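You operate a simulated robot arm through the tools that you are given. There is no shell and no other tool. Be economical: measure what you need, move in short steps, check, and stop when the job is done.

Carry out the task below with a simulated two-armed robot. There is one attempt and no reset: what you move stays moved.

TASK
Sand the grey film off the cedar block and put it in the sweater drawer.
Fine: pad back, drawer shut. Where these are worked on the way, their far stop is far enough and under half their travel is too little: sweater drawer. What is to be rubbed or washed off counts as gone when no trace of it is left.
Where things are to end (x, y in the base frame): cedar block within 60 mm of [530, -40].

The check looks at the end state, three seconds after you hand in, the way a careful person would. Anything else that was tipped, shoved, dropped, spilled or broken makes it a failure.

THE ROBOT
Two 7-joint arms with two-finger parallel grippers on one trunk, on a base that drives. Base frame: it is fixed to the floor where the robot stands at the start and does not move with it; the origin is under the middle of the robot, x ahead of it, y to its left, z up. Readings come in mm, degrees, newtons and seconds.
The left shoulder is at the start at [30, 119, 1060], the right one opposite. With the tool pointing down near the work surface each hand reaches from about 280 to 680 mm from the robot's upright axis, wherever it stands, measured 20 degrees to its own side. Places, roughly: cedar block (7x5x4 cm) [500, 0, 1000]; inside of the sweater drawer [600, 100, 500]; sanding pad (5x4x4 cm) [500, 200, 900]; sweater drawer [600, 100, 500]. Payload 3.43 kg a hand.
The TCP of each hand is the grasp point between the finger pads, 30 mm short of the fingertips. In the tool frame z runs along the fingers and y along their closing line. Largest opening 94 mm; finger width 28, thickness 10; the body of the gripper, 50 by 96 mm, starts 55 mm behind the TCP.
Orientation is that of the tool frame in the base frame, as a unit quaternion [w, x, y, z]. With the fingers straight down and closing along the base's y, the tool's x points along the base's -x, its y along +y and its z along -z.

THE INTERFACE
- The arms move only by the tool drive_tool. It takes "left_commands", "right_commands" or both (then of equal length, played together; a hand with none holds still); each is a list of rows, each a list of 7 numbers: the shift along the base's x, y, z in mm, then the turn, a rotation vector about the base's x, y, z in degrees, then the opening, from 0 (shut) to 1 (fully open). In form: [[tx, ty, tz, wx, wy, wz, gripper], ...]. A call has 1 to 12 rows; each row is the pose to reach, as a shift and turn from the pose commanded when the call began. A row lasts 0.2 s, in which the tool goes at most 50 mm and 8.6 degrees; a call with a longer step from one row to the next is refused whole, and so is a gripper value outside its range. A pose out of reach is approached as far as the arm can. The call stops where the force on the tool passes 40 N (or 10 N more than at its start, if that is more) or the arm is blocked; 0.2 s more then pass. Each finger travels about 72 mm/s and halts on what it meets, pressing with about 32 N; the grip force reading is that of the motor and also rises with nothing between the fingers. The clock runs only during rows and for 0.2 s after the last one: add rows that repeat a pose to give the fingers time. The reply holds the time, the measured pose of the TCP, the force on the tool along the base axes, the opening and the grip force, in the units named above and with some noise, with the torque about the TCP (base axes, N m) and any sound that the robot's microphone picked up.
- Cameras (640 x 400 px; columns grow to the right, rows downward): "scene" is now at [32.4, 6.2, 1749.5]; the picture's right is [0.08, -1.00, 0.00], its down [-0.91, -0.07, -0.42] and it looks along [0.42, 0.03, -0.91] (base axes); focal length 292 px, centre (320, 200). "left" rides on the left gripper at [76, -14, -102] in its tool frame; the picture's right is [0.18, 0.98, 0.00], its down [-0.75, 0.14, -0.64] and it looks along [-0.63, 0.12, 0.77] (tool axes); focal length 243 px, centre (320, 200). "right" rides on the right gripper at [76, 14, -103] in its tool frame; the picture's right is [-0.18, 0.98, 0.00], its down [-0.75, -0.14, -0.64] and it looks along [-0.63, -0.12, 0.77] (tool axes); focal length 243 px, centre (320, 200). There is no depth. A picture from a camera that has moved, and an enlarged one, comes with that camera's place and axes in the base frame and with its lens.
- camera(camera): a new picture of that camera. No time passes.
- move_column(by): slides the trunk up (or, below 0, down) by that many mm; the arms and the scene camera ride with it, the base frame stays. It gives what a move gives, with no picture.
- base_move(legs): drives the robot by 1 to 6 legs, each [ahead, turn to the left] in mm and degrees, along the robot's own axes; the way and the turn of a leg run together, so that a leg with both is an arc; at most 1500 mm and 180 degrees a leg. The arms and the cameras ride along, it lands a little off, and it stops where it bumps. It gives what a move gives.
- pan_tilt(pan, tilt): turns the head with the scene camera to pan (to the left, within 143 degrees either way) and tilt (down, from -29 to 69), counted from straight ahead of the robot. It gives what a move gives.
- inspect(camera, box): a new picture of the part [left, top, right, bottom] of that camera's present view, enlarged. No time passes.
- close_job(): hands the job in; it is judged then, once.

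Go step by step. Nothing tells you exact positions but the pictures and the camera data: compare them with the known pose of the tool, close in by small moves and look again before you grip or let go. The budget is 120 turns and 100 pictures, counting those below and the enlarged ones. Unless the task says otherwise, let go and move clear before handing in, and close with one line.

The tools are called after ">>>" as a command line: name --argument value ..., lists and objects as JSON in quotes. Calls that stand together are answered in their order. drive_tool: Moves the arms, as the interface text tells. Its arguments: {"type":"object","properties":{"left_commands":{"type":"array"},"right_commands":{"type":"array"}},"required":[]} The other tools are called the same way: move_column (by) slides the trunk up or down; base_move (legs) drives the base; pan_tilt (pan, tilt) turns the head that bears the scene camera; camera (camera) takes a picture; inspect (camera, box) takes an enlarged picture of a part of a camera's view; close_job () hands the job in.

At the start:

```text
time_s: 0.0
left_position: [385.0, 292.6, 1205.2]
left_tcp_rot: [0.0, 0.0, 1.0, 0.0]
left_force: [-0.3, 0.6, -0.8]
left_torque: [-0.02, -0.01, -0.03]
left_gripper_width: 94.2
left_gripper_force: 0.1
right_position: [358.0, -58.6, 1248.3]
right_tcp_rot: [0.001, -0.001, 1.0, 0.0]
right_force: [-0.7, 0.3, -0.2]
right_torque: [0.0, 0.0, 0.0]
right_gripper_width: 94.3
right_gripper_force: 0.1
trunk travel left (down, up): [-325.0, 85.0]
robot x, y, heading: [1.3, 0.9, 0.2]
head pan, tilt: [4.6, 65.3]
```

scene: 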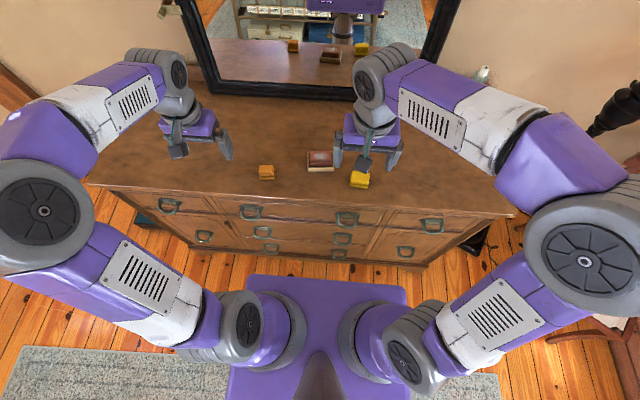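
right: 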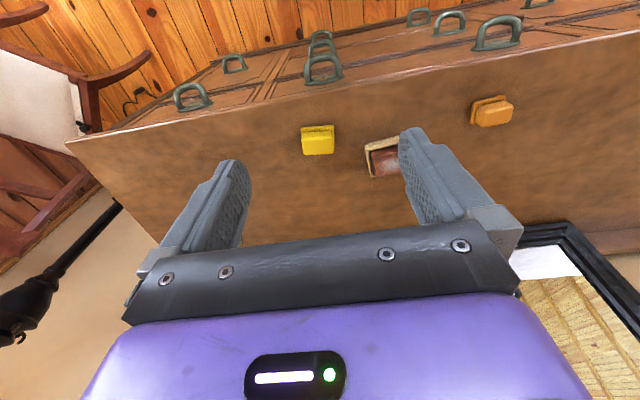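
left: 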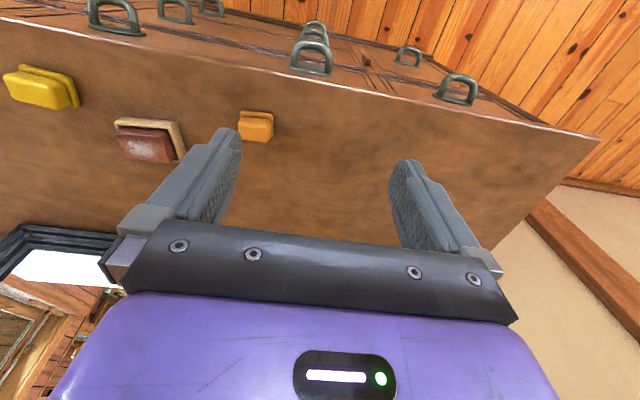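

I see a dresser with several drawers, an orange pad, a yellow pad and a reddish block with a grey film on top. I take closer looks first.

>>> inspect --camera "scene" --box '[230, 130, 390, 230]'

>>> inspect --camera "scene" --box '[90, 170, 520, 280]'

>>> inspect --camera "left" --box '[0, 50, 320, 200]'

```text
4.00 times, centred on (310, 180) of scene
camera zoom: at [32.4, 6.2, 1749.5], right [0.08, -1.0, 0.0], down [-0.91, -0.07, -0.42], along [0.42, 0.03, -0.91], focal length 1167 px, centre (360, 280)
```

zoom: 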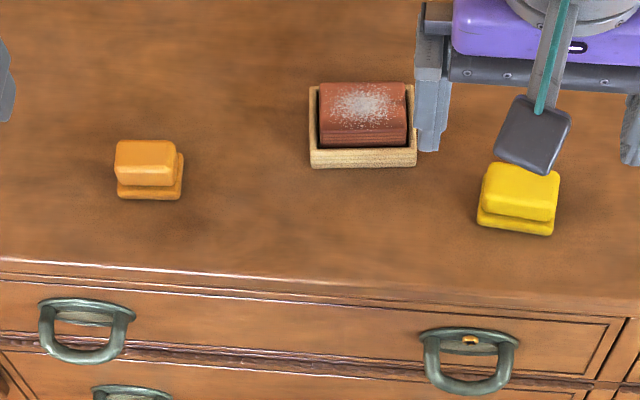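

```text
1.49 times, centred on (305, 225) of scene
camera zoom: at [32.4, 6.2, 1749.5], right [0.08, -1.0, 0.0], down [-0.91, -0.07, -0.42], along [0.42, 0.03, -0.91], focal length 434 px, centre (342, 163)
```

zoom: 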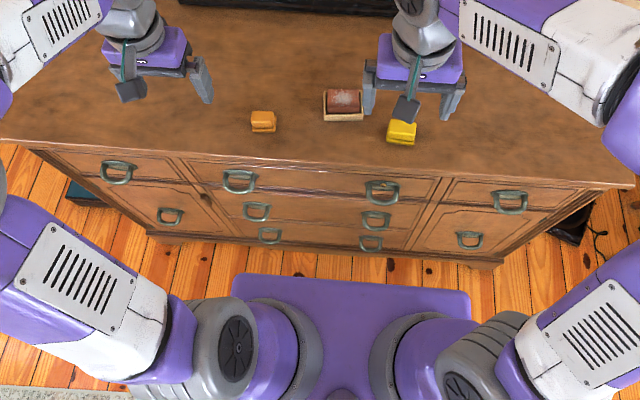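

```text
2.00 times, centred on (160, 125) of left
camera zoom: at [311.0, 277.3, 1307.8], right [-0.18, 0.98, 0.0], down [0.75, 0.14, 0.64], along [0.63, 0.12, -0.77], focal length 485 px, centre (640, 350)
```

zoom: 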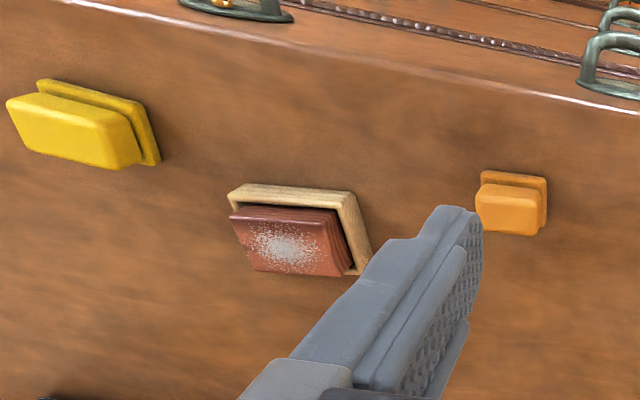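

The orange pad at about (484, 206, top 957) matches the sanding pad, and the block sits in a tray at about (538, 41, top 964). I bring the left hand over the pad and check.

>>> drive_tool --left_commands '[[25, -22, -36, 0, 0, 0, 1], [50, -44, -70, 0, 0, 0, 1], [75, -66, -100, 0, 0, 0, 1], [99, -87, -135, 0, 0, 0, 1], [99, -87, -135, 0, 0, 0, 1]]'

>>> camera --camera "left"

>>> camera --camera "scene"

```text
time_s: 1.2
left_position: [483.1, 203.7, 1070.7]
left_tcp_rot: [0.001, 0.001, 1.0, 0.0]
left_force: [-0.4, 0.6, 0.4]
left_torque: [0.0, -0.04, 0.01]
left_gripper_width: 93.8
left_gripper_force: 0.0
right_position: [357.0, -57.0, 1248.8]
right_tcp_rot: [0.0, -0.001, 1.0, -0.001]
right_force: [-1.2, -0.2, 0.5]
right_torque: [-0.02, 0.02, 0.01]
right_gripper_width: 93.8
right_gripper_force: 0.2
trunk travel left (down, up): [-325.0, 85.0]
robot x, y, heading: [-0.0, -2.9, 0.0]
head pan, tilt: [4.6, 65.3]
```

```text
93 pictures are left
camera left: at [408.3, 188.8, 1174.5], right [-0.18, 0.98, 0.0], down [0.75, 0.14, 0.64], along [0.63, 0.12, -0.77], focal length 243 px, centre (320, 200)
```

left: 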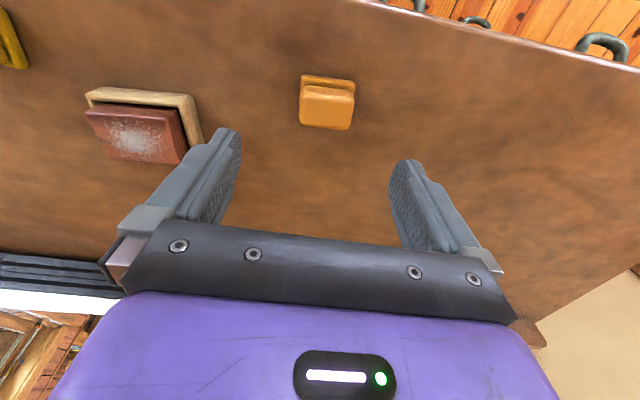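

```text
92 pictures are left
camera scene: at [31.1, 6.8, 1749.6], right [0.08, -1.0, 0.0], down [-0.91, -0.07, -0.42], along [0.42, 0.03, -0.91], focal length 292 px, centre (320, 200)
```

scene: 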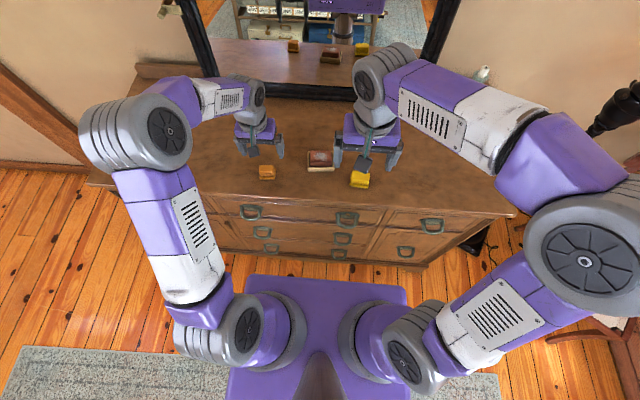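

The pad lies nearly below the hand, at about (482, 208). I lower to just above it and check.

>>> drive_tool --left_commands '[[0, 4, -40, 0, 0, 0, 1], [0, 4, -80, 0, 0, 0, 1], [0, 4, -80, 0, 0, 0, 1]]'

>>> camera --camera "left"

>>> inspect --camera "scene" --box '[220, 110, 380, 210]'

```text
time_s: 2.0
left_position: [483.3, 203.2, 990.1]
left_tcp_rot: [0.0, 0.001, 1.0, 0.001]
left_force: [-0.5, -0.6, 0.4]
left_torque: [0.02, 0.03, -0.01]
left_gripper_width: 93.9
left_gripper_force: 0.0
right_position: [357.4, -58.2, 1248.1]
right_tcp_rot: [0.001, 0.0, 1.0, 0.0]
right_force: [0.5, -0.2, 0.6]
right_torque: [0.0, -0.01, 0.01]
right_gripper_width: 94.0
right_gripper_force: 0.1
trunk travel left (down, up): [-325.0, 85.0]
robot x, y, heading: [2.1, -0.1, -0.0]
head pan, tilt: [4.6, 65.3]
```

```text
91 pictures are left
camera left: at [410.1, 189.5, 1093.1], right [-0.18, 0.98, 0.0], down [0.75, 0.14, 0.64], along [0.63, 0.12, -0.77], focal length 243 px, centre (320, 200)
```

left: 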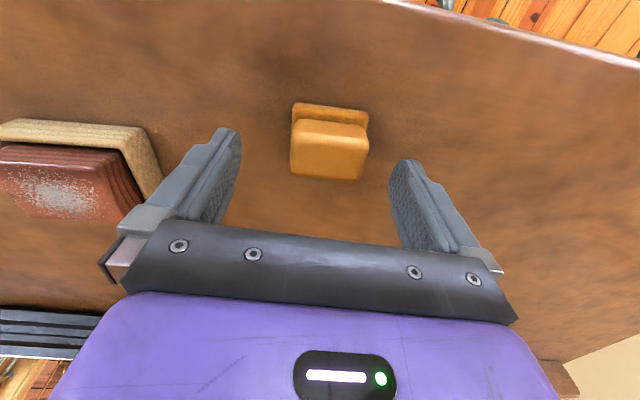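

```text
4.00 times, centred on (300, 160) of scene
camera zoom: at [31.9, 6.3, 1749.5], right [0.08, -1.0, 0.0], down [-0.91, -0.07, -0.42], along [0.42, 0.03, -0.91], focal length 1167 px, centre (400, 360)
```

zoom: 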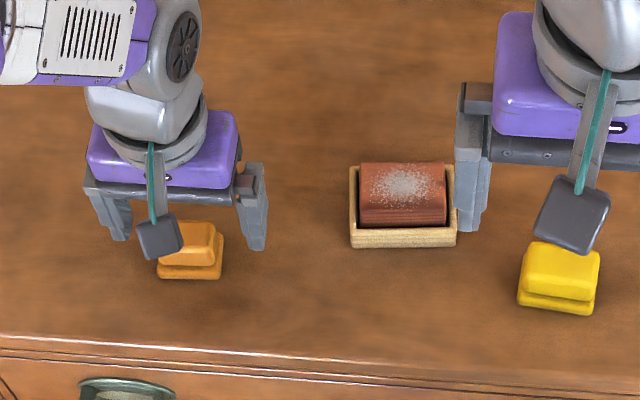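

The pad is centred between the fingers to within a few mm. I go down to its knob and close.

>>> drive_tool --left_commands '[[-1, 4, -14, 0, 0, 0, 1], [-1, 4, -27, 0, 0, 0, 1], [-1, 4, -27, 0, 0, 0, 1], [-1, 4, -27, 0, 0, 0, 0.6], [-1, 4, -27, 0, 0, 0, 0.35], [-1, 4, -27, 0, 0, 0, 0.2], [-1, 4, -27, 0, 0, 0, 0.2]]'

>>> camera --camera "left"

```text
time_s: 3.6
left_position: [481.2, 210.2, 964.4]
left_tcp_rot: [0.0, 0.0, 1.0, 0.0]
left_force: [-0.9, 0.2, 0.2]
left_torque: [-0.03, -0.01, 0.0]
left_gripper_width: 50.7
left_gripper_force: 32.0
right_position: [358.1, -58.1, 1249.2]
right_tcp_rot: [0.0, 0.0, 1.0, 0.0]
right_force: [-0.4, 0.4, -0.6]
right_torque: [-0.01, 0.0, -0.03]
right_gripper_width: 93.8
right_gripper_force: 0.1
trunk travel left (down, up): [-325.0, 85.0]
robot x, y, heading: [0.4, 3.2, 0.1]
head pan, tilt: [4.6, 65.3]
```

```text
89 pictures are left
camera left: at [408.1, 195.8, 1067.1], right [-0.18, 0.98, 0.0], down [0.75, 0.14, 0.64], along [0.63, 0.12, -0.77], focal length 243 px, centre (320, 200)
```

left: 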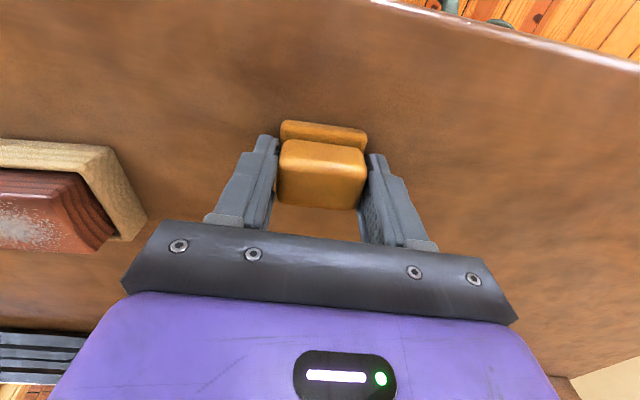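

The pad is held (50.7 mm). I lift it, take it over the block, and shift the right hand aside.

>>> drive_tool --left_commands '[[0, 0, 40, 0, 0, 0, 0.2], [0, 0, 85, 0, 0, 0, 0.2], [15, -45, 90, 0, 0, 0, 0.2], [30, -90, 90, 0, 0, 0, 0.2], [45, -130, 90, 0, 0, 0, 0.2], [56, -168, 80, 0, 0, 0, 0.2], [56, -168, 70, 0, 0, 0, 0.2], [56, -168, 70, 0, 0, 0, 0.2]]' --right_commands '[[0, -20, 0, 0, 0, 0, 1], [0, -45, 0, 0, 0, 0, 1], [0, -70, 0, 0, 0, 0, 1], [0, -100, 0, 0, 0, 0, 1], [0, -120, 0, 0, 0, 0, 1], [0, -120, 0, 0, 0, 0, 1], [0, -120, 0, 0, 0, 0, 1], [0, -120, 0, 0, 0, 0, 1]]'

>>> camera --camera "left"

>>> inspect --camera "scene" --box '[220, 110, 380, 210]'

```text
time_s: 5.4
left_position: [541.0, 43.1, 1035.3]
left_tcp_rot: [-0.001, 0.0, 1.0, 0.0]
left_force: [0.0, -0.4, -0.5]
left_torque: [-0.01, -0.02, 0.03]
left_gripper_width: 50.0
left_gripper_force: 32.0
right_position: [358.3, -179.3, 1245.8]
right_tcp_rot: [0.0, -0.001, 1.0, 0.0]
right_force: [0.1, 0.5, 0.1]
right_torque: [0.0, -0.01, 0.03]
right_gripper_width: 94.1
right_gripper_force: 0.1
trunk travel left (down, up): [-325.0, 85.0]
robot x, y, heading: [0.8, -3.2, 0.0]
head pan, tilt: [4.6, 65.3]
```

```text
88 pictures are left
camera left: at [466.5, 27.9, 1137.0], right [-0.18, 0.98, 0.0], down [0.75, 0.14, 0.64], along [0.63, 0.12, -0.77], focal length 243 px, centre (320, 200)
```

left: 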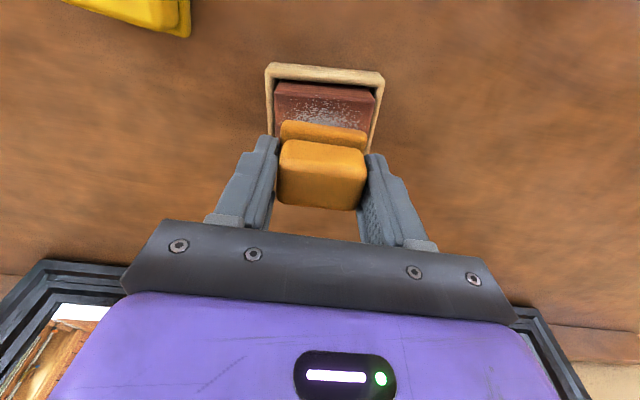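

```text
4.00 times, centred on (300, 160) of scene
camera zoom: at [32.6, 5.7, 1749.5], right [0.08, -1.0, 0.0], down [-0.91, -0.07, -0.42], along [0.42, 0.03, -0.91], focal length 1167 px, centre (400, 360)
```

zoom: 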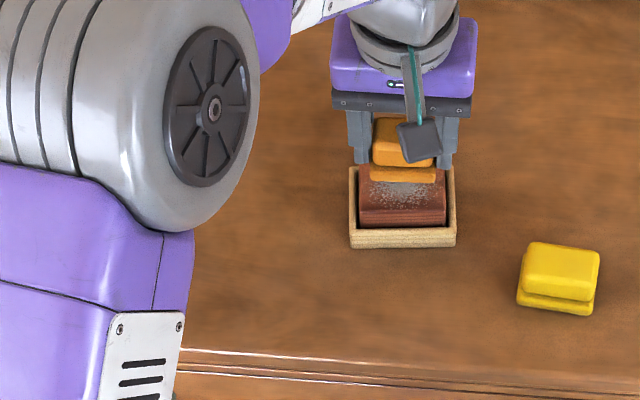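

The pad hangs over the block (centre about 536, 41). I lower gently until contact.

>>> drive_tool --left_commands '[[-3, -2, -10, 0, 0, 0, 0.2], [-3, -2, -16, 0, 0, 0, 0.2], [-3, -2, -20, 0, 0, 0, 0.2], [-3, -2, -22, 0, 0, 0, 0.2], [-3, -2, -22, 0, 0, 0, 0.2]]'

>>> camera --camera "left"

```text
time_s: 6.6
left_position: [536.6, 41.3, 1010.6]
left_tcp_rot: [0.001, 0.001, 1.0, 0.0]
left_force: [-0.5, 0.4, -0.8]
left_torque: [-0.03, -0.01, 0.02]
left_gripper_width: 49.8
left_gripper_force: 32.1
right_position: [357.7, -178.7, 1244.2]
right_tcp_rot: [-0.001, 0.0, 1.0, 0.0]
right_force: [-0.3, 0.1, 0.5]
right_torque: [-0.05, 0.0, 0.03]
right_gripper_width: 93.8
right_gripper_force: 0.1
trunk travel left (down, up): [-325.0, 85.0]
robot x, y, heading: [-0.9, -0.3, -0.1]
head pan, tilt: [4.6, 65.3]
```

```text
86 pictures are left
camera left: at [462.3, 27.7, 1114.0], right [-0.18, 0.98, 0.0], down [0.75, 0.14, 0.64], along [0.63, 0.12, -0.77], focal length 243 px, centre (320, 200)
```

left: 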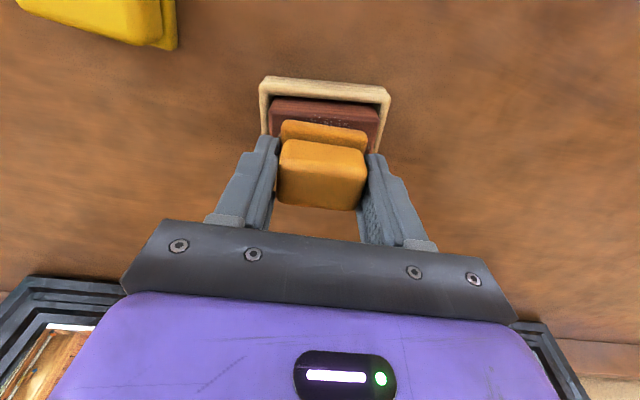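

Not touching yet. I keep lowering in 1–2 mm rows.

>>> drive_tool --left_commands '[[0, 0, -2, 0, 0, 0, 0.2], [0, 0, -4, 0, 0, 0, 0.2], [0, 0, -6, 0, 0, 0, 0.2], [0, 0, -6, 0, 0, 0, 0.2]]'

```text
time_s: 7.6
left_position: [536.1, 40.7, 1006.6]
left_tcp_rot: [0.0, 0.0, 1.0, 0.0]
left_force: [-1.8, 1.3, 11.9]
left_torque: [0.06, 0.13, 0.02]
left_gripper_width: 49.8
left_gripper_force: 32.0
right_position: [357.5, -178.5, 1245.7]
right_tcp_rot: [0.001, 0.0, 1.0, 0.0]
right_force: [-0.2, 0.6, -0.9]
right_torque: [-0.01, -0.02, 0.0]
right_gripper_width: 93.7
right_gripper_force: 0.0
trunk travel left (down, up): [-325.0, 85.0]
robot x, y, heading: [0.7, -2.1, -0.1]
head pan, tilt: [4.6, 65.3]
```

Contact at 12 N. I rub in strokes along y at several x offsets.

>>> drive_tool --left_commands '[[0, 14, 0, 0, 0, 0, 0.2], [0, 0, 0, 0, 0, 0, 0.2], [0, -14, 0, 0, 0, 0, 0.2], [-8, -14, 0, 0, 0, 0, 0.2], [-8, 0, 0, 0, 0, 0, 0.2], [-8, 14, 0, 0, 0, 0, 0.2], [8, 14, 0, 0, 0, 0, 0.2], [8, 0, 0, 0, 0, 0, 0.2], [8, -14, 0, 0, 0, 0, 0.2], [0, -14, 0, 0, 0, 0, 0.2], [0, 0, 0, 0, 0, 0, 0.2]]'

>>> drive_tool --left_commands '[[-10, 14, 0, 0, 0, 0, 0.2], [10, 14, 0, 0, 0, 0, 0.2], [10, 5, 0, 0, 0, 0, 0.2], [-10, 5, 0, 0, 0, 0, 0.2], [-10, -5, 0, 0, 0, 0, 0.2], [10, -5, 0, 0, 0, 0, 0.2], [10, -14, 0, 0, 0, 0, 0.2], [-10, -14, 0, 0, 0, 0, 0.2], [0, 0, 0, 0, 0, 0, 0.2]]'

>>> drive_tool --left_commands '[[0, 0, 15, 0, 0, 0, 0.2], [0, 0, 50, 0, 0, 0, 0.2], [0, 50, 60, 0, 0, 0, 0.2], [0, 80, 60, 0, 0, 0, 0.2], [0, 100, 60, 0, 0, 0, 0.2]]'

>>> inspect --camera "scene" --box '[280, 130, 360, 180]'

>>> camera --camera "left"

```text
time_s: 10.0
left_position: [534.9, 40.8, 1007.3]
left_tcp_rot: [0.0, 0.001, 1.0, -0.001]
left_force: [-1.6, -7.4, 11.7]
left_torque: [-0.22, 0.05, 0.01]
left_gripper_width: 49.5
left_gripper_force: 31.7
right_position: [356.9, -179.0, 1245.1]
right_tcp_rot: [0.001, 0.0, 1.0, 0.0]
right_force: [-0.9, -0.3, -0.3]
right_torque: [0.01, 0.0, 0.03]
right_gripper_width: 94.1
right_gripper_force: 0.1
trunk travel left (down, up): [-325.0, 85.0]
robot x, y, heading: [2.3, -1.7, 0.1]
head pan, tilt: [4.6, 65.3]
```

```text
time_s: 12.0
left_position: [535.4, 42.8, 1006.5]
left_tcp_rot: [-0.001, -0.001, 1.0, -0.001]
left_force: [-2.5, -2.1, 6.1]
left_torque: [-0.07, 0.04, 0.0]
left_gripper_width: 49.2
left_gripper_force: 32.5
right_position: [359.2, -178.9, 1244.0]
right_tcp_rot: [0.0, 0.0, 1.0, 0.0]
right_force: [-0.2, -0.2, -0.3]
right_torque: [0.01, -0.01, 0.0]
right_gripper_width: 94.2
right_gripper_force: 0.0
trunk travel left (down, up): [-325.0, 85.0]
robot x, y, heading: [0.3, 1.3, 0.1]
head pan, tilt: [4.6, 65.3]
```

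```text
refused: row 3 steps farther than a row can; nothing moved
```

```text
8.00 times, centred on (320, 155) of scene
camera zoom: at [32.2, 6.9, 1749.5], right [0.08, -1.0, 0.0], down [-0.91, -0.07, -0.42], along [0.42, 0.03, -0.91], focal length 2333 px, centre (320, 560)
```

zoom: 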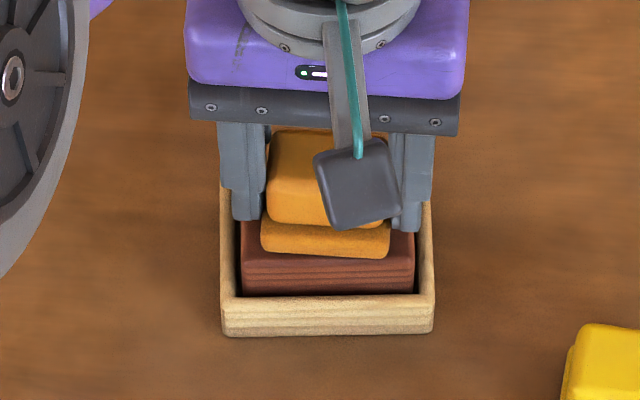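

```text
84 pictures are left
camera left: at [461.3, 28.1, 1108.8], right [-0.18, 0.98, 0.0], down [0.75, 0.14, 0.64], along [0.63, 0.12, -0.77], focal length 243 px, centre (320, 200)
```

left: 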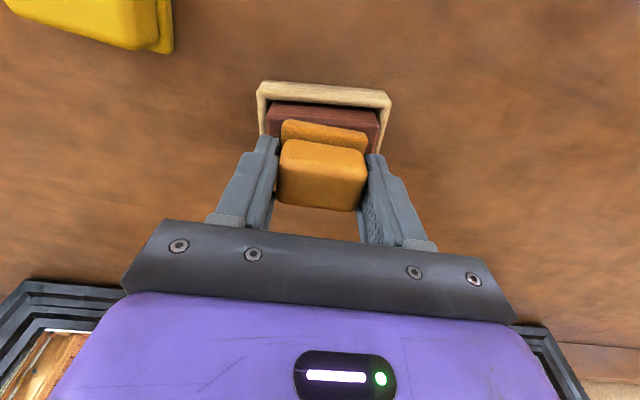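

I lift off and look at the block's top.

>>> drive_tool --left_commands '[[0, 0, 20, 0, 0, 0, 0.2], [0, 0, 55, 0, 0, 0, 0.2], [0, 40, 60, 0, 0, 0, 0.2], [0, 80, 60, 0, 0, 0, 0.2], [0, 110, 60, 0, 0, 0, 0.2], [0, 110, 60, 0, 0, 0, 0.2]]'

>>> inspect --camera "scene" --box '[280, 130, 360, 180]'

>>> camera --camera "left"

```text
time_s: 13.4
left_position: [535.4, 153.8, 1064.2]
left_tcp_rot: [0.0, 0.0, 1.0, 0.0]
left_force: [-0.6, 0.2, -0.5]
left_torque: [0.0, 0.0, -0.02]
left_gripper_width: 49.4
left_gripper_force: 32.0
right_position: [359.4, -179.1, 1244.3]
right_tcp_rot: [0.0, 0.0, 1.0, 0.0]
right_force: [-0.6, -0.9, 0.1]
right_torque: [0.04, -0.02, -0.02]
right_gripper_width: 94.0
right_gripper_force: 0.1
trunk travel left (down, up): [-325.0, 85.0]
robot x, y, heading: [-0.5, 3.1, -0.1]
head pan, tilt: [4.6, 65.3]
```

```text
8.00 times, centred on (320, 155) of scene
camera zoom: at [32.5, 5.5, 1749.5], right [0.08, -1.0, 0.0], down [-0.91, -0.07, -0.42], along [0.42, 0.03, -0.91], focal length 2333 px, centre (320, 560)
```

zoom: 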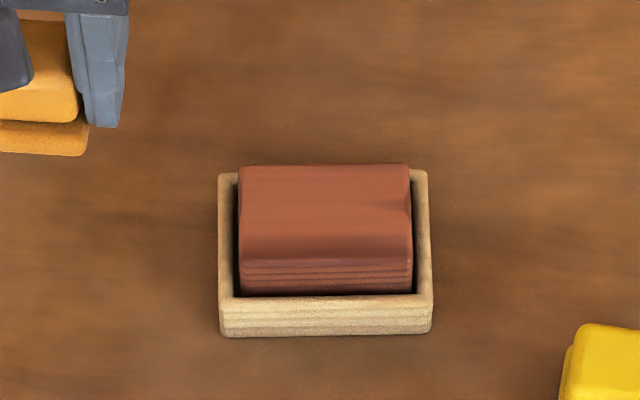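

```text
82 pictures are left
camera left: at [460.3, 139.5, 1166.4], right [-0.18, 0.98, 0.0], down [0.75, 0.14, 0.64], along [0.63, 0.12, -0.77], focal length 243 px, centre (320, 200)
```

left: 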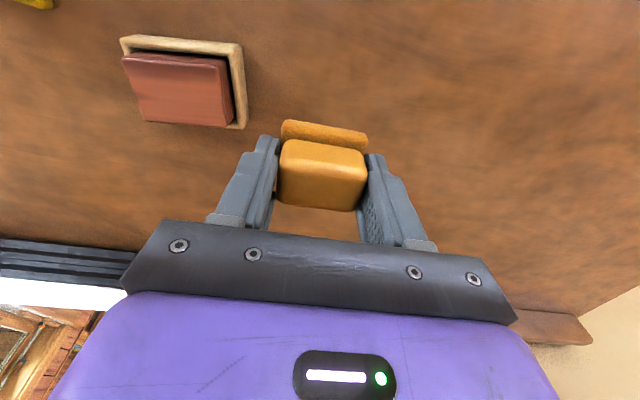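

The film looks entirely gone. I put the pad back at (481, 209).

>>> drive_tool --left_commands '[[-27, 28, 0, 0, 0, 0, 0.2], [-54, 55, 0, 0, 0, 0, 0.2], [-54, 55, -45, 0, 0, 0, 0.2], [-54, 55, -80, 0, 0, 0, 0.2], [-54, 55, -94, 0, 0, 0, 0.2], [-54, 55, -94, 0, 0, 0, 0.2]]'

>>> drive_tool --left_commands '[[0, 0, -2, 0, 0, 0, 0.2], [0, 0, -4, 0, 0, 0, 0.2], [0, 0, -6, 0, 0, 0, 0.2]]'

```text
time_s: 14.8
left_position: [481.5, 210.2, 968.6]
left_tcp_rot: [0.0, 0.0, 1.0, 0.0]
left_force: [1.0, -0.2, 0.4]
left_torque: [0.0, -0.01, -0.01]
left_gripper_width: 49.4
left_gripper_force: 31.6
right_position: [358.6, -177.8, 1244.5]
right_tcp_rot: [0.001, 0.0, 1.0, 0.001]
right_force: [0.3, -0.3, 0.9]
right_torque: [-0.02, -0.06, 0.0]
right_gripper_width: 93.8
right_gripper_force: 0.1
trunk travel left (down, up): [-325.0, 85.0]
robot x, y, heading: [0.7, -3.8, 0.2]
head pan, tilt: [4.6, 65.3]
```

```text
time_s: 15.6
left_position: [482.7, 208.5, 965.2]
left_tcp_rot: [0.0, 0.001, 1.0, 0.0]
left_force: [-0.2, 1.2, -0.5]
left_torque: [-0.02, 0.03, 0.0]
left_gripper_width: 49.6
left_gripper_force: 31.8
right_position: [358.0, -179.0, 1244.3]
right_tcp_rot: [0.001, 0.0, 1.0, -0.001]
right_force: [0.6, 0.2, -0.5]
right_torque: [-0.05, 0.0, 0.0]
right_gripper_width: 94.1
right_gripper_force: 0.2
trunk travel left (down, up): [-325.0, 85.0]
robot x, y, heading: [-0.2, 3.5, -0.0]
head pan, tilt: [4.6, 65.3]
```

>>> drive_tool --left_commands '[[0, 0, -1, 0, 0, 0, 0.2], [0, 0, -2, 0, 0, 0, 0.2], [0, 0, -3, 0, 0, 0, 0.2]]'

```text
time_s: 16.4
left_position: [482.8, 209.6, 964.5]
left_tcp_rot: [0.004, 0.0, 1.0, 0.0]
left_force: [3.7, 5.1, 25.9]
left_torque: [0.07, 0.23, -0.04]
left_gripper_width: 49.7
left_gripper_force: 32.3
right_position: [357.5, -179.2, 1245.1]
right_tcp_rot: [0.0, 0.0, 1.0, 0.0]
right_force: [0.0, 0.0, 0.4]
right_torque: [0.0, 0.01, 0.0]
right_gripper_width: 94.1
right_gripper_force: 0.1
trunk travel left (down, up): [-325.0, 85.0]
robot x, y, heading: [1.3, -1.3, 0.0]
head pan, tilt: [4.6, 65.3]
```

The pad rests on the dresser top. I ease up 2 mm, release, lift, and back the arm away.

>>> drive_tool --left_commands '[[0, 0, 2, 0, 0, 0, 0.2], [0, 0, 2, 0, 0, 0, 0.6], [0, 0, 2, 0, 0, 0, 1], [0, 0, 2, 0, 0, 0, 1], [0, 0, 2, 0, 0, 0, 1], [0, 0, 40, 0, 0, 0, 1], [0, 0, 85, 0, 0, 0, 1], [0, 0, 130, 0, 0, 0, 1], [0, 0, 175, 0, 0, 0, 1]]'

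>>> camera --camera "left"

```text
time_s: 18.4
left_position: [483.0, 206.7, 1138.7]
left_tcp_rot: [0.0, 0.0, 1.0, 0.0]
left_force: [0.0, -0.1, 0.2]
left_torque: [0.03, 0.0, -0.04]
left_gripper_width: 94.2
left_gripper_force: 0.1
right_position: [357.8, -178.6, 1245.2]
right_tcp_rot: [0.0, 0.001, 1.0, 0.0]
right_force: [-1.1, 0.1, 0.3]
right_torque: [0.03, -0.02, -0.01]
right_gripper_width: 94.1
right_gripper_force: 0.0
trunk travel left (down, up): [-325.0, 85.0]
robot x, y, heading: [-1.3, 1.9, 0.0]
head pan, tilt: [4.6, 65.3]
```

```text
81 pictures are left
camera left: at [409.2, 191.7, 1241.7], right [-0.18, 0.98, 0.0], down [0.75, 0.14, 0.64], along [0.63, 0.12, -0.77], focal length 243 px, centre (320, 200)
```

left: 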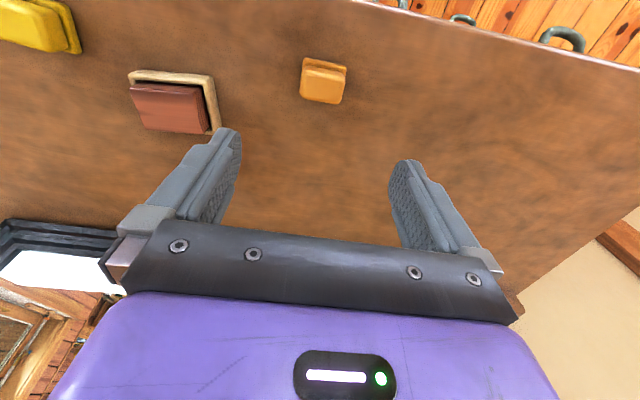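

The pad is back. Before backing off to view the drawer fronts, I look behind the robot.

>>> pan_tilt --pan 140 --tilt 40

>>> camera --camera "scene"

>>> pan_tilt --pan -140 --tilt 40

>>> camera --camera "scene"

```text
time_s: 20.6
left_position: [483.9, 206.3, 1138.8]
left_tcp_rot: [0.0, 0.0, 1.0, 0.0]
left_force: [-0.1, 0.6, 0.6]
left_torque: [-0.01, -0.01, -0.01]
left_gripper_width: 94.0
left_gripper_force: 0.1
right_position: [358.4, -179.0, 1244.1]
right_tcp_rot: [0.0, 0.001, 1.0, 0.0]
right_force: [1.1, 0.3, -0.4]
right_torque: [0.0, 0.02, 0.0]
right_gripper_width: 94.1
right_gripper_force: 0.1
trunk travel left (down, up): [-325.0, 85.0]
robot x, y, heading: [0.5, -2.7, -0.1]
head pan, tilt: [140.0, 40.0]
```

```text
80 pictures are left
camera scene: at [-92.8, 56.1, 1782.1], right [0.64, 0.77, 0.0], down [0.49, -0.41, -0.77], along [-0.59, 0.49, -0.64], focal length 292 px, centre (320, 200)
```

scene: 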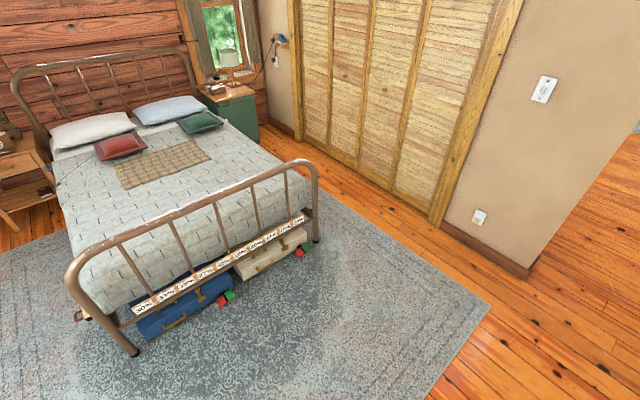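

```text
time_s: 24.4
left_position: [484.2, 206.8, 1137.5]
left_tcp_rot: [0.0, 0.001, 1.0, 0.0]
left_force: [0.1, 0.0, -0.3]
left_torque: [-0.01, -0.02, 0.02]
left_gripper_width: 94.0
left_gripper_force: 0.0
right_position: [359.7, -178.1, 1245.2]
right_tcp_rot: [0.0, 0.0, 1.0, 0.0]
right_force: [-0.6, 0.9, 0.3]
right_torque: [-0.04, 0.02, -0.01]
right_gripper_width: 93.9
right_gripper_force: 0.0
trunk travel left (down, up): [-325.0, 85.0]
robot x, y, heading: [0.6, -1.9, 0.3]
head pan, tilt: [-140.0, 40.0]
```

```text
79 pictures are left
camera scene: at [-92.8, -53.3, 1782.1], right [-0.64, 0.77, 0.0], down [0.49, 0.41, -0.77], along [-0.59, -0.49, -0.64], focal length 292 px, centre (320, 200)
```

scene: 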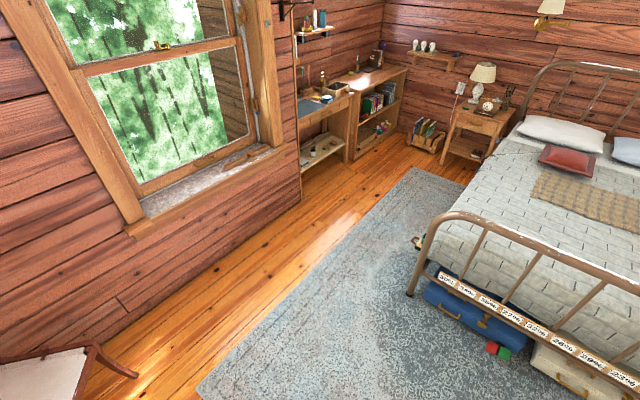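

There is about 1 m free behind. I back up 550 mm and look at the dresser's front.

>>> base_move --legs '[[-550, 0]]'

>>> pan_tilt --pan 5 --tilt 48

>>> camera --camera "scene"

>>> camera --camera "left"

```text
time_s: 27.6
left_position: [-61.3, 203.9, 1139.0]
left_tcp_rot: [0.0, 0.004, 1.0, 0.0]
left_force: [-0.4, -0.3, 0.1]
left_torque: [-0.03, 0.02, 0.01]
left_gripper_width: 93.8
left_gripper_force: 0.2
right_position: [-190.5, -180.9, 1244.8]
right_tcp_rot: [-0.001, 0.004, 1.0, -0.001]
right_force: [-0.4, -0.3, 0.4]
right_torque: [0.01, -0.04, -0.01]
right_gripper_width: 94.0
right_gripper_force: 0.0
trunk travel left (down, up): [-325.0, 85.0]
robot x, y, heading: [-547.0, 2.7, -0.5]
head pan, tilt: [-140.0, 40.0]
```

```text
time_s: 29.9
left_position: [-61.5, 204.9, 1138.5]
left_tcp_rot: [0.0, 0.005, 1.0, 0.0]
left_force: [0.1, -0.3, 0.3]
left_torque: [-0.01, 0.03, -0.01]
left_gripper_width: 94.0
left_gripper_force: 0.0
right_position: [-190.2, -180.7, 1243.6]
right_tcp_rot: [0.0, 0.004, 1.0, 0.0]
right_force: [0.7, 0.6, -0.5]
right_torque: [-0.01, 0.02, 0.03]
right_gripper_width: 93.9
right_gripper_force: 0.0
trunk travel left (down, up): [-325.0, 85.0]
robot x, y, heading: [-551.0, 2.1, -0.3]
head pan, tilt: [5.0, 48.0]
```

```text
78 pictures are left
camera scene: at [-496.4, 10.3, 1770.7], right [0.08, -1.0, 0.0], down [-0.74, -0.06, -0.67], along [0.67, 0.05, -0.74], focal length 292 px, centre (320, 200)
```

scene: 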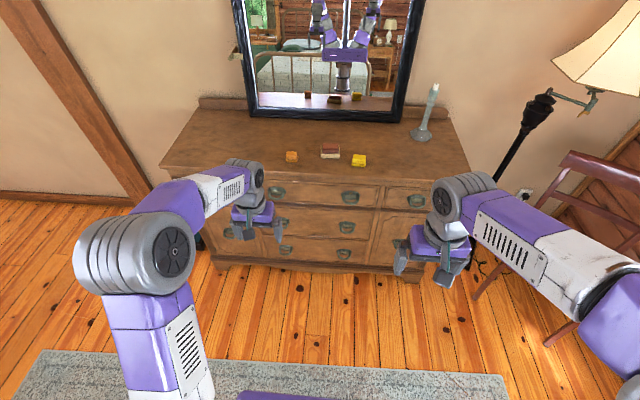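

```text
77 pictures are left
camera left: at [-135.6, 190.7, 1241.0], right [-0.17, 0.98, 0.0], down [0.76, 0.13, 0.64], along [0.63, 0.11, -0.77], focal length 243 px, centre (320, 200)
```

left: 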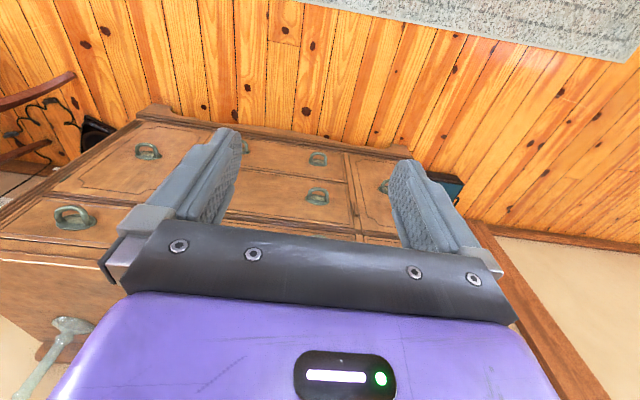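

>>> inspect --camera "scene" --box '[240, 170, 440, 290]'

>>> inspect --camera "left" --box '[200, 100, 480, 275]'

```text
3.20 times, centred on (340, 230) of scene
camera zoom: at [-496.4, 10.3, 1770.7], right [0.08, -1.0, 0.0], down [-0.74, -0.06, -0.67], along [0.67, 0.05, -0.74], focal length 933 px, centre (256, 104)
```

zoom: 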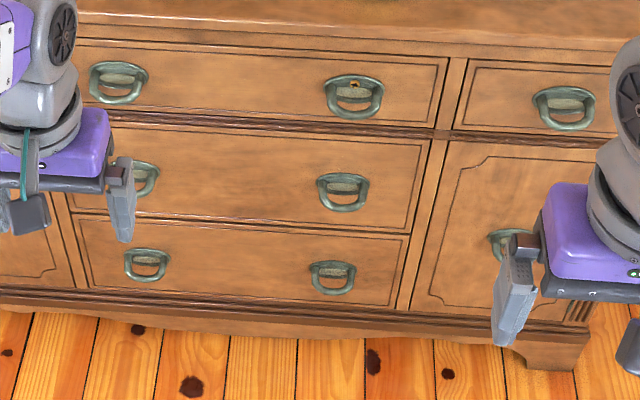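

```text
2.29 times, centred on (340, 188) of left
camera zoom: at [-135.6, 190.7, 1241.0], right [-0.17, 0.98, 0.0], down [0.76, 0.13, 0.64], along [0.63, 0.11, -0.77], focal length 555 px, centre (274, 229)
```

zoom: 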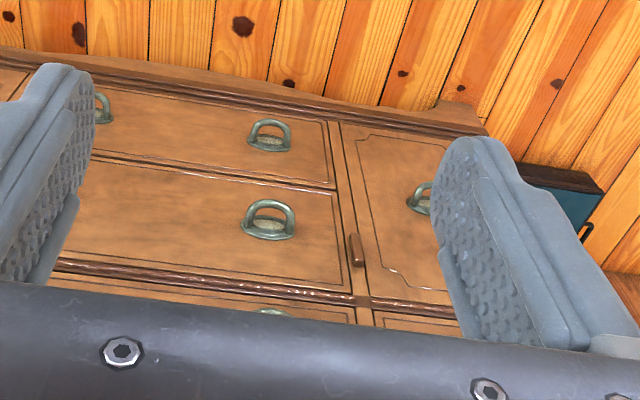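

The middle column has three drawers; by height (z about 500–600, y 100) the sweater drawer should be the second one, and I noticed a wooden latch on its left stile. I lower the trunk and pitch the left hand up for a frontal view.

>>> move_column --by -300

>>> drive_tool --left_commands '[[0, 0, 0, 0, -8, 0, 1], [0, 0, 0, 0, -16, 0, 1], [0, 0, 0, 0, -24, 0, 1], [0, 0, 0, 0, -32, 0, 1], [0, 0, 0, 0, -40, 0, 1], [0, 0, 0, 0, -40, 0, 1]]'

>>> camera --camera "left"

>>> camera --camera "scene"

```text
time_s: 32.9
left_position: [-61.2, 204.8, 839.4]
left_tcp_rot: [0.0, 0.004, 1.0, 0.0]
left_force: [-0.9, -0.6, -0.7]
left_torque: [0.01, -0.02, 0.0]
left_gripper_width: 94.0
left_gripper_force: 0.1
right_position: [-190.5, -180.4, 945.3]
right_tcp_rot: [0.0, 0.005, 1.0, 0.001]
right_force: [-0.1, -0.1, 0.4]
right_torque: [0.03, 0.03, 0.02]
right_gripper_width: 93.9
right_gripper_force: 0.1
trunk travel left (down, up): [-25.0, 385.0]
robot x, y, heading: [-545.3, -0.1, -0.4]
head pan, tilt: [5.0, 48.0]
```

```text
time_s: 34.3
left_position: [-62.7, 206.8, 838.8]
left_tcp_rot: [0.342, 0.004, 0.94, 0.001]
left_force: [0.1, 0.2, -0.2]
left_torque: [-0.01, 0.01, 0.02]
left_gripper_width: 93.9
left_gripper_force: 0.1
right_position: [-189.7, -178.7, 944.7]
right_tcp_rot: [-0.001, 0.004, 1.0, 0.0]
right_force: [-0.1, 0.5, 0.4]
right_torque: [0.04, -0.01, 0.02]
right_gripper_width: 94.2
right_gripper_force: 0.1
trunk travel left (down, up): [-25.0, 385.0]
robot x, y, heading: [-548.5, 3.7, -0.6]
head pan, tilt: [5.0, 48.0]
```

```text
74 pictures are left
camera left: at [-184.1, 192.1, 867.4], right [-0.13, 0.98, -0.11], down [0.17, 0.13, 0.98], along [0.98, 0.11, -0.18], focal length 243 px, centre (320, 200)
```

left: 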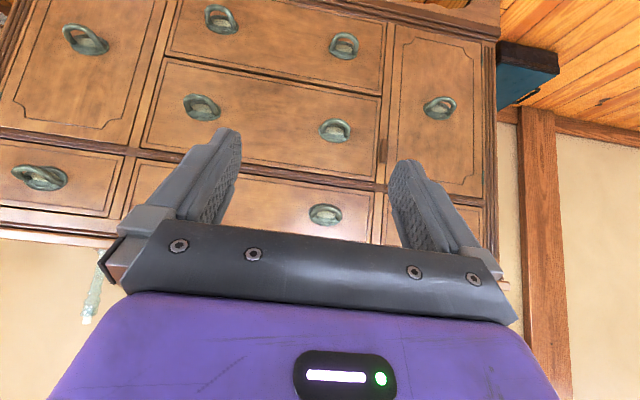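

```text
73 pictures are left
camera scene: at [-496.4, 10.8, 1470.7], right [0.08, -1.0, 0.0], down [-0.74, -0.06, -0.67], along [0.67, 0.05, -0.74], focal length 292 px, centre (320, 200)
```

scene: 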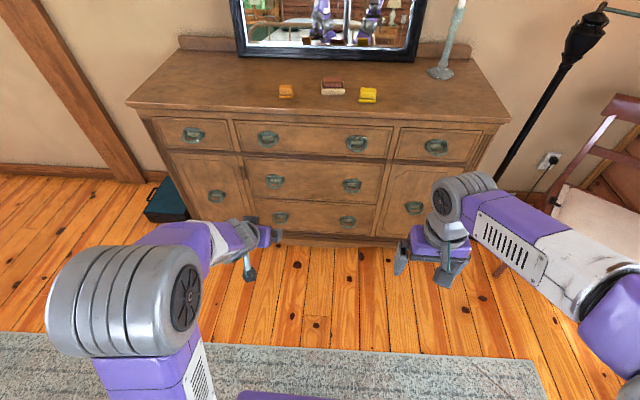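

>>> inspect --camera "left" --box '[280, 80, 440, 180]'

>>> inspect --camera "scene" --box '[220, 110, 420, 235]'

```text
4.00 times, centred on (360, 130) of left
camera zoom: at [-184.1, 192.1, 867.4], right [-0.13, 0.98, -0.11], down [0.17, 0.13, 0.98], along [0.98, 0.11, -0.18], focal length 970 px, centre (160, 480)
```

zoom: 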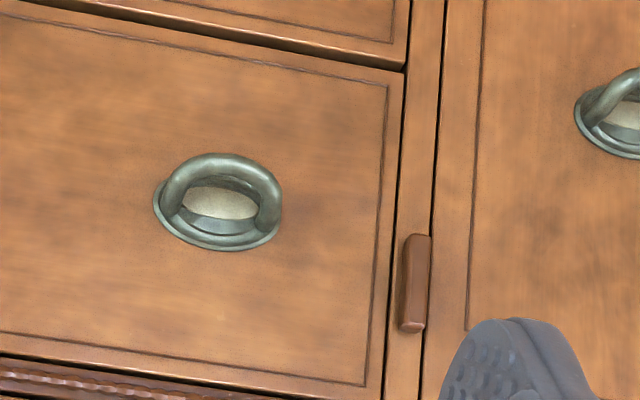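

```text
3.20 times, centred on (320, 172) of scene
camera zoom: at [-496.4, 10.8, 1470.7], right [0.08, -1.0, 0.0], down [-0.74, -0.06, -0.67], along [0.67, 0.05, -0.74], focal length 933 px, centre (320, 288)
```

zoom: 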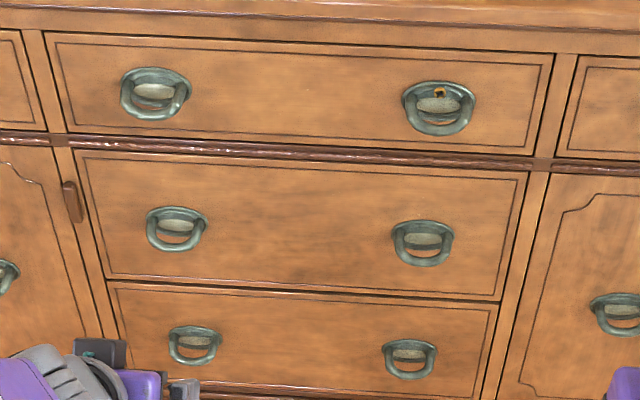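

The turn-button stands upright on the stile, clear of the drawer; the second drawer's floor edge is at z≈487, front x≈396, so that's the sweater drawer. First I fetch the block with the right hand: trunk up and drive back to the start.

>>> move_column --by 300

>>> base_move --legs '[[547, 0.4]]'

>>> pan_tilt --pan 0 --tilt 62

>>> camera --camera "scene"

```text
time_s: 37.3
left_position: [-61.2, 205.5, 1138.2]
left_tcp_rot: [0.342, 0.004, 0.94, 0.002]
left_force: [0.6, -0.3, 0.5]
left_torque: [0.02, 0.02, 0.0]
left_gripper_width: 94.2
left_gripper_force: 0.0
right_position: [-189.3, -179.4, 1245.3]
right_tcp_rot: [0.0, 0.005, 1.0, 0.001]
right_force: [-0.5, -0.3, 0.6]
right_torque: [0.02, -0.01, 0.03]
right_gripper_width: 94.1
right_gripper_force: 0.0
trunk travel left (down, up): [-325.0, 85.0]
robot x, y, heading: [-549.5, 2.6, -0.5]
head pan, tilt: [5.0, 48.0]
```

```text
time_s: 40.4
left_position: [482.6, 193.1, 1137.5]
left_tcp_rot: [0.342, 0.01, 0.94, -0.001]
left_force: [-0.5, 0.8, -0.3]
left_torque: [0.02, 0.0, -0.01]
left_gripper_width: 93.9
left_gripper_force: 0.1
right_position: [349.3, -190.3, 1244.1]
right_tcp_rot: [0.0, 0.009, 1.0, 0.001]
right_force: [0.3, 0.2, -0.1]
right_torque: [0.01, 0.0, 0.02]
right_gripper_width: 94.1
right_gripper_force: 0.1
trunk travel left (down, up): [-325.0, 85.0]
robot x, y, heading: [-6.7, -2.9, -0.9]
head pan, tilt: [5.0, 48.0]
```

```text
time_s: 41.2
left_position: [481.1, 193.2, 1138.5]
left_tcp_rot: [0.342, 0.009, 0.94, 0.0]
left_force: [0.1, 0.0, -0.1]
left_torque: [0.0, 0.0, -0.01]
left_gripper_width: 94.3
left_gripper_force: 0.0
right_position: [349.2, -190.3, 1243.7]
right_tcp_rot: [0.0, 0.01, 1.0, 0.0]
right_force: [0.0, 0.3, -0.6]
right_torque: [-0.01, 0.01, 0.0]
right_gripper_width: 94.0
right_gripper_force: 0.0
trunk travel left (down, up): [-325.0, 85.0]
robot x, y, heading: [-6.9, -6.8, -1.0]
head pan, tilt: [0.0, 62.0]
```

```text
70 pictures are left
camera scene: at [30.7, -4.3, 1753.1], right [-0.02, -1.0, 0.0], down [-0.88, 0.02, -0.47], along [0.47, -0.01, -0.88], focal length 292 px, centre (320, 200)
```

scene: 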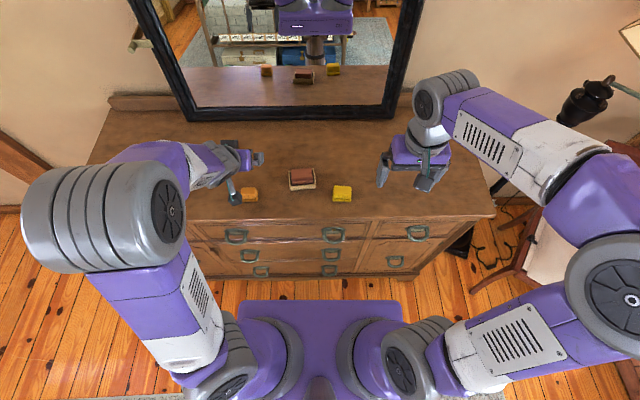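

I move the left hand back out of the way and bring the right hand above the block.

>>> drive_tool --left_commands '[[-25, 15, 10, 0, 0, 0, 1], [-50, 30, 20, 0, 0, 0, 1], [-75, 45, 30, 0, 0, 0, 1], [-100, 60, 40, 0, 0, 0, 1], [-125, 75, 50, 0, 0, 0, 1], [-150, 90, 50, 0, 0, 0, 1], [-150, 90, 50, 0, 0, 0, 1], [-150, 90, 50, 0, 0, 0, 1], [-150, 90, 50, 0, 0, 0, 1], [-150, 90, 50, 0, 0, 0, 1], [-150, 90, 50, 0, 0, 0, 1], [-150, 90, 50, 0, 0, 0, 1]]' --right_commands '[[5, 5, 0, 0, 0, 1, 1], [20, 25, 0, 0, 0, 1, 1], [40, 55, -10, 0, 0, 1, 1], [65, 85, -20, 0, 0, 1, 1], [90, 115, -40, 0, 0, 1, 1], [115, 145, -60, 0, 0, 1, 1], [140, 175, -75, 0, 0, 1, 1], [165, 205, -90, 0, 0, 1, 1], [188, 231, -110, 0, 0, 1, 1], [188, 231, -145, 0, 0, 1, 1], [188, 231, -170, 0, 0, 1, 1], [188, 231, -170, 0, 0, 1, 1]]'

>>> camera --camera "right"

>>> camera --camera "scene"

```text
time_s: 43.8
left_position: [343.0, 265.1, 1185.9]
left_tcp_rot: [0.331, 0.006, 0.944, 0.001]
left_force: [-0.3, 0.3, -1.0]
left_torque: [-0.04, -0.01, 0.01]
left_gripper_width: 94.0
left_gripper_force: 0.0
left hand out of reach, approached as far as the arm can: row 4, 5, 6
right_position: [538.3, 39.2, 1076.1]
right_tcp_rot: [0.0, 0.001, 1.0, 0.001]
right_force: [0.3, 0.0, 0.1]
right_torque: [-0.03, -0.01, 0.0]
right_gripper_width: 94.0
right_gripper_force: 0.1
trunk travel left (down, up): [-325.0, 85.0]
robot x, y, heading: [-10.1, -9.1, -1.3]
head pan, tilt: [0.0, 62.0]
```

```text
69 pictures are left
camera right: at [461.6, 53.3, 1178.2], right [0.19, 0.98, 0.0], down [0.75, -0.14, 0.64], along [0.63, -0.12, -0.77], focal length 243 px, centre (320, 200)
```

right: 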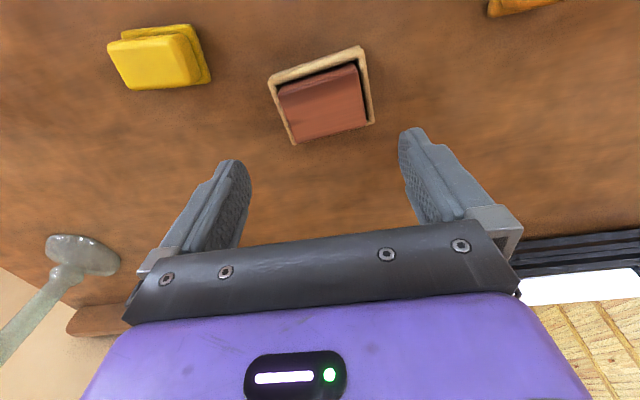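

```text
68 pictures are left
camera scene: at [30.6, -4.4, 1753.1], right [-0.02, -1.0, 0.0], down [-0.88, 0.02, -0.47], along [0.47, -0.01, -0.88], focal length 292 px, centre (320, 200)
```

scene: 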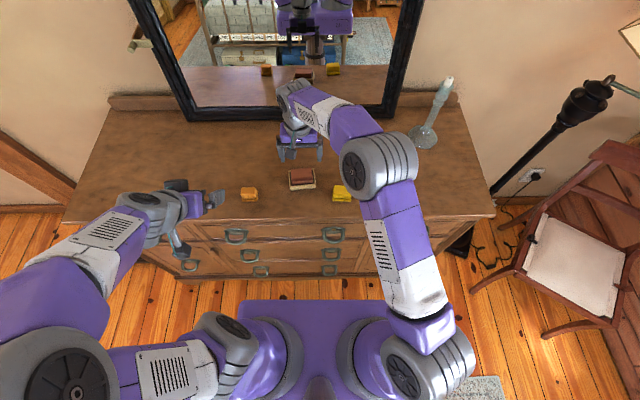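

>>> inspect --camera "scene" --box '[270, 150, 334, 200]'

>>> inspect --camera "right" --box '[230, 30, 390, 155]'

```text
8.00 times, centred on (302, 175) of scene
camera zoom: at [30.6, -4.4, 1753.1], right [-0.02, -1.0, 0.0], down [-0.88, 0.02, -0.47], along [0.47, -0.01, -0.88], focal length 2333 px, centre (464, 400)
```

zoom: 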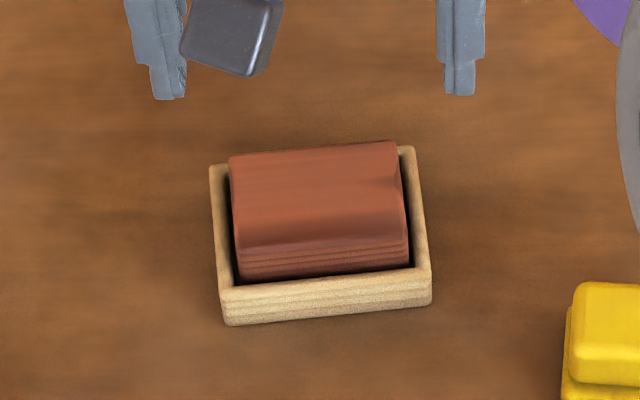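

```text
3.20 times, centred on (310, 92) of right
camera zoom: at [461.6, 53.3, 1178.2], right [0.19, 0.98, 0.0], down [0.75, -0.14, 0.64], along [0.63, -0.12, -0.77], focal length 776 px, centre (352, 544)
```

zoom: 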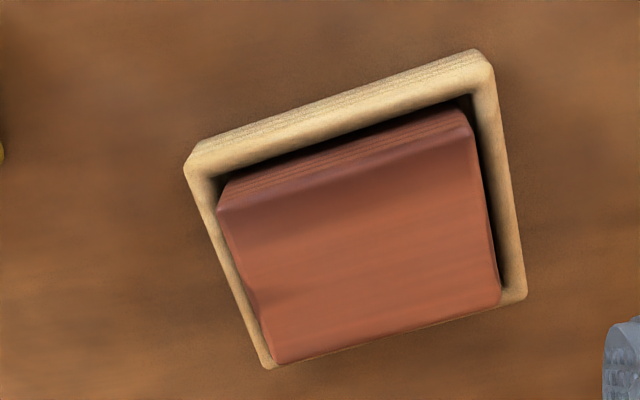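

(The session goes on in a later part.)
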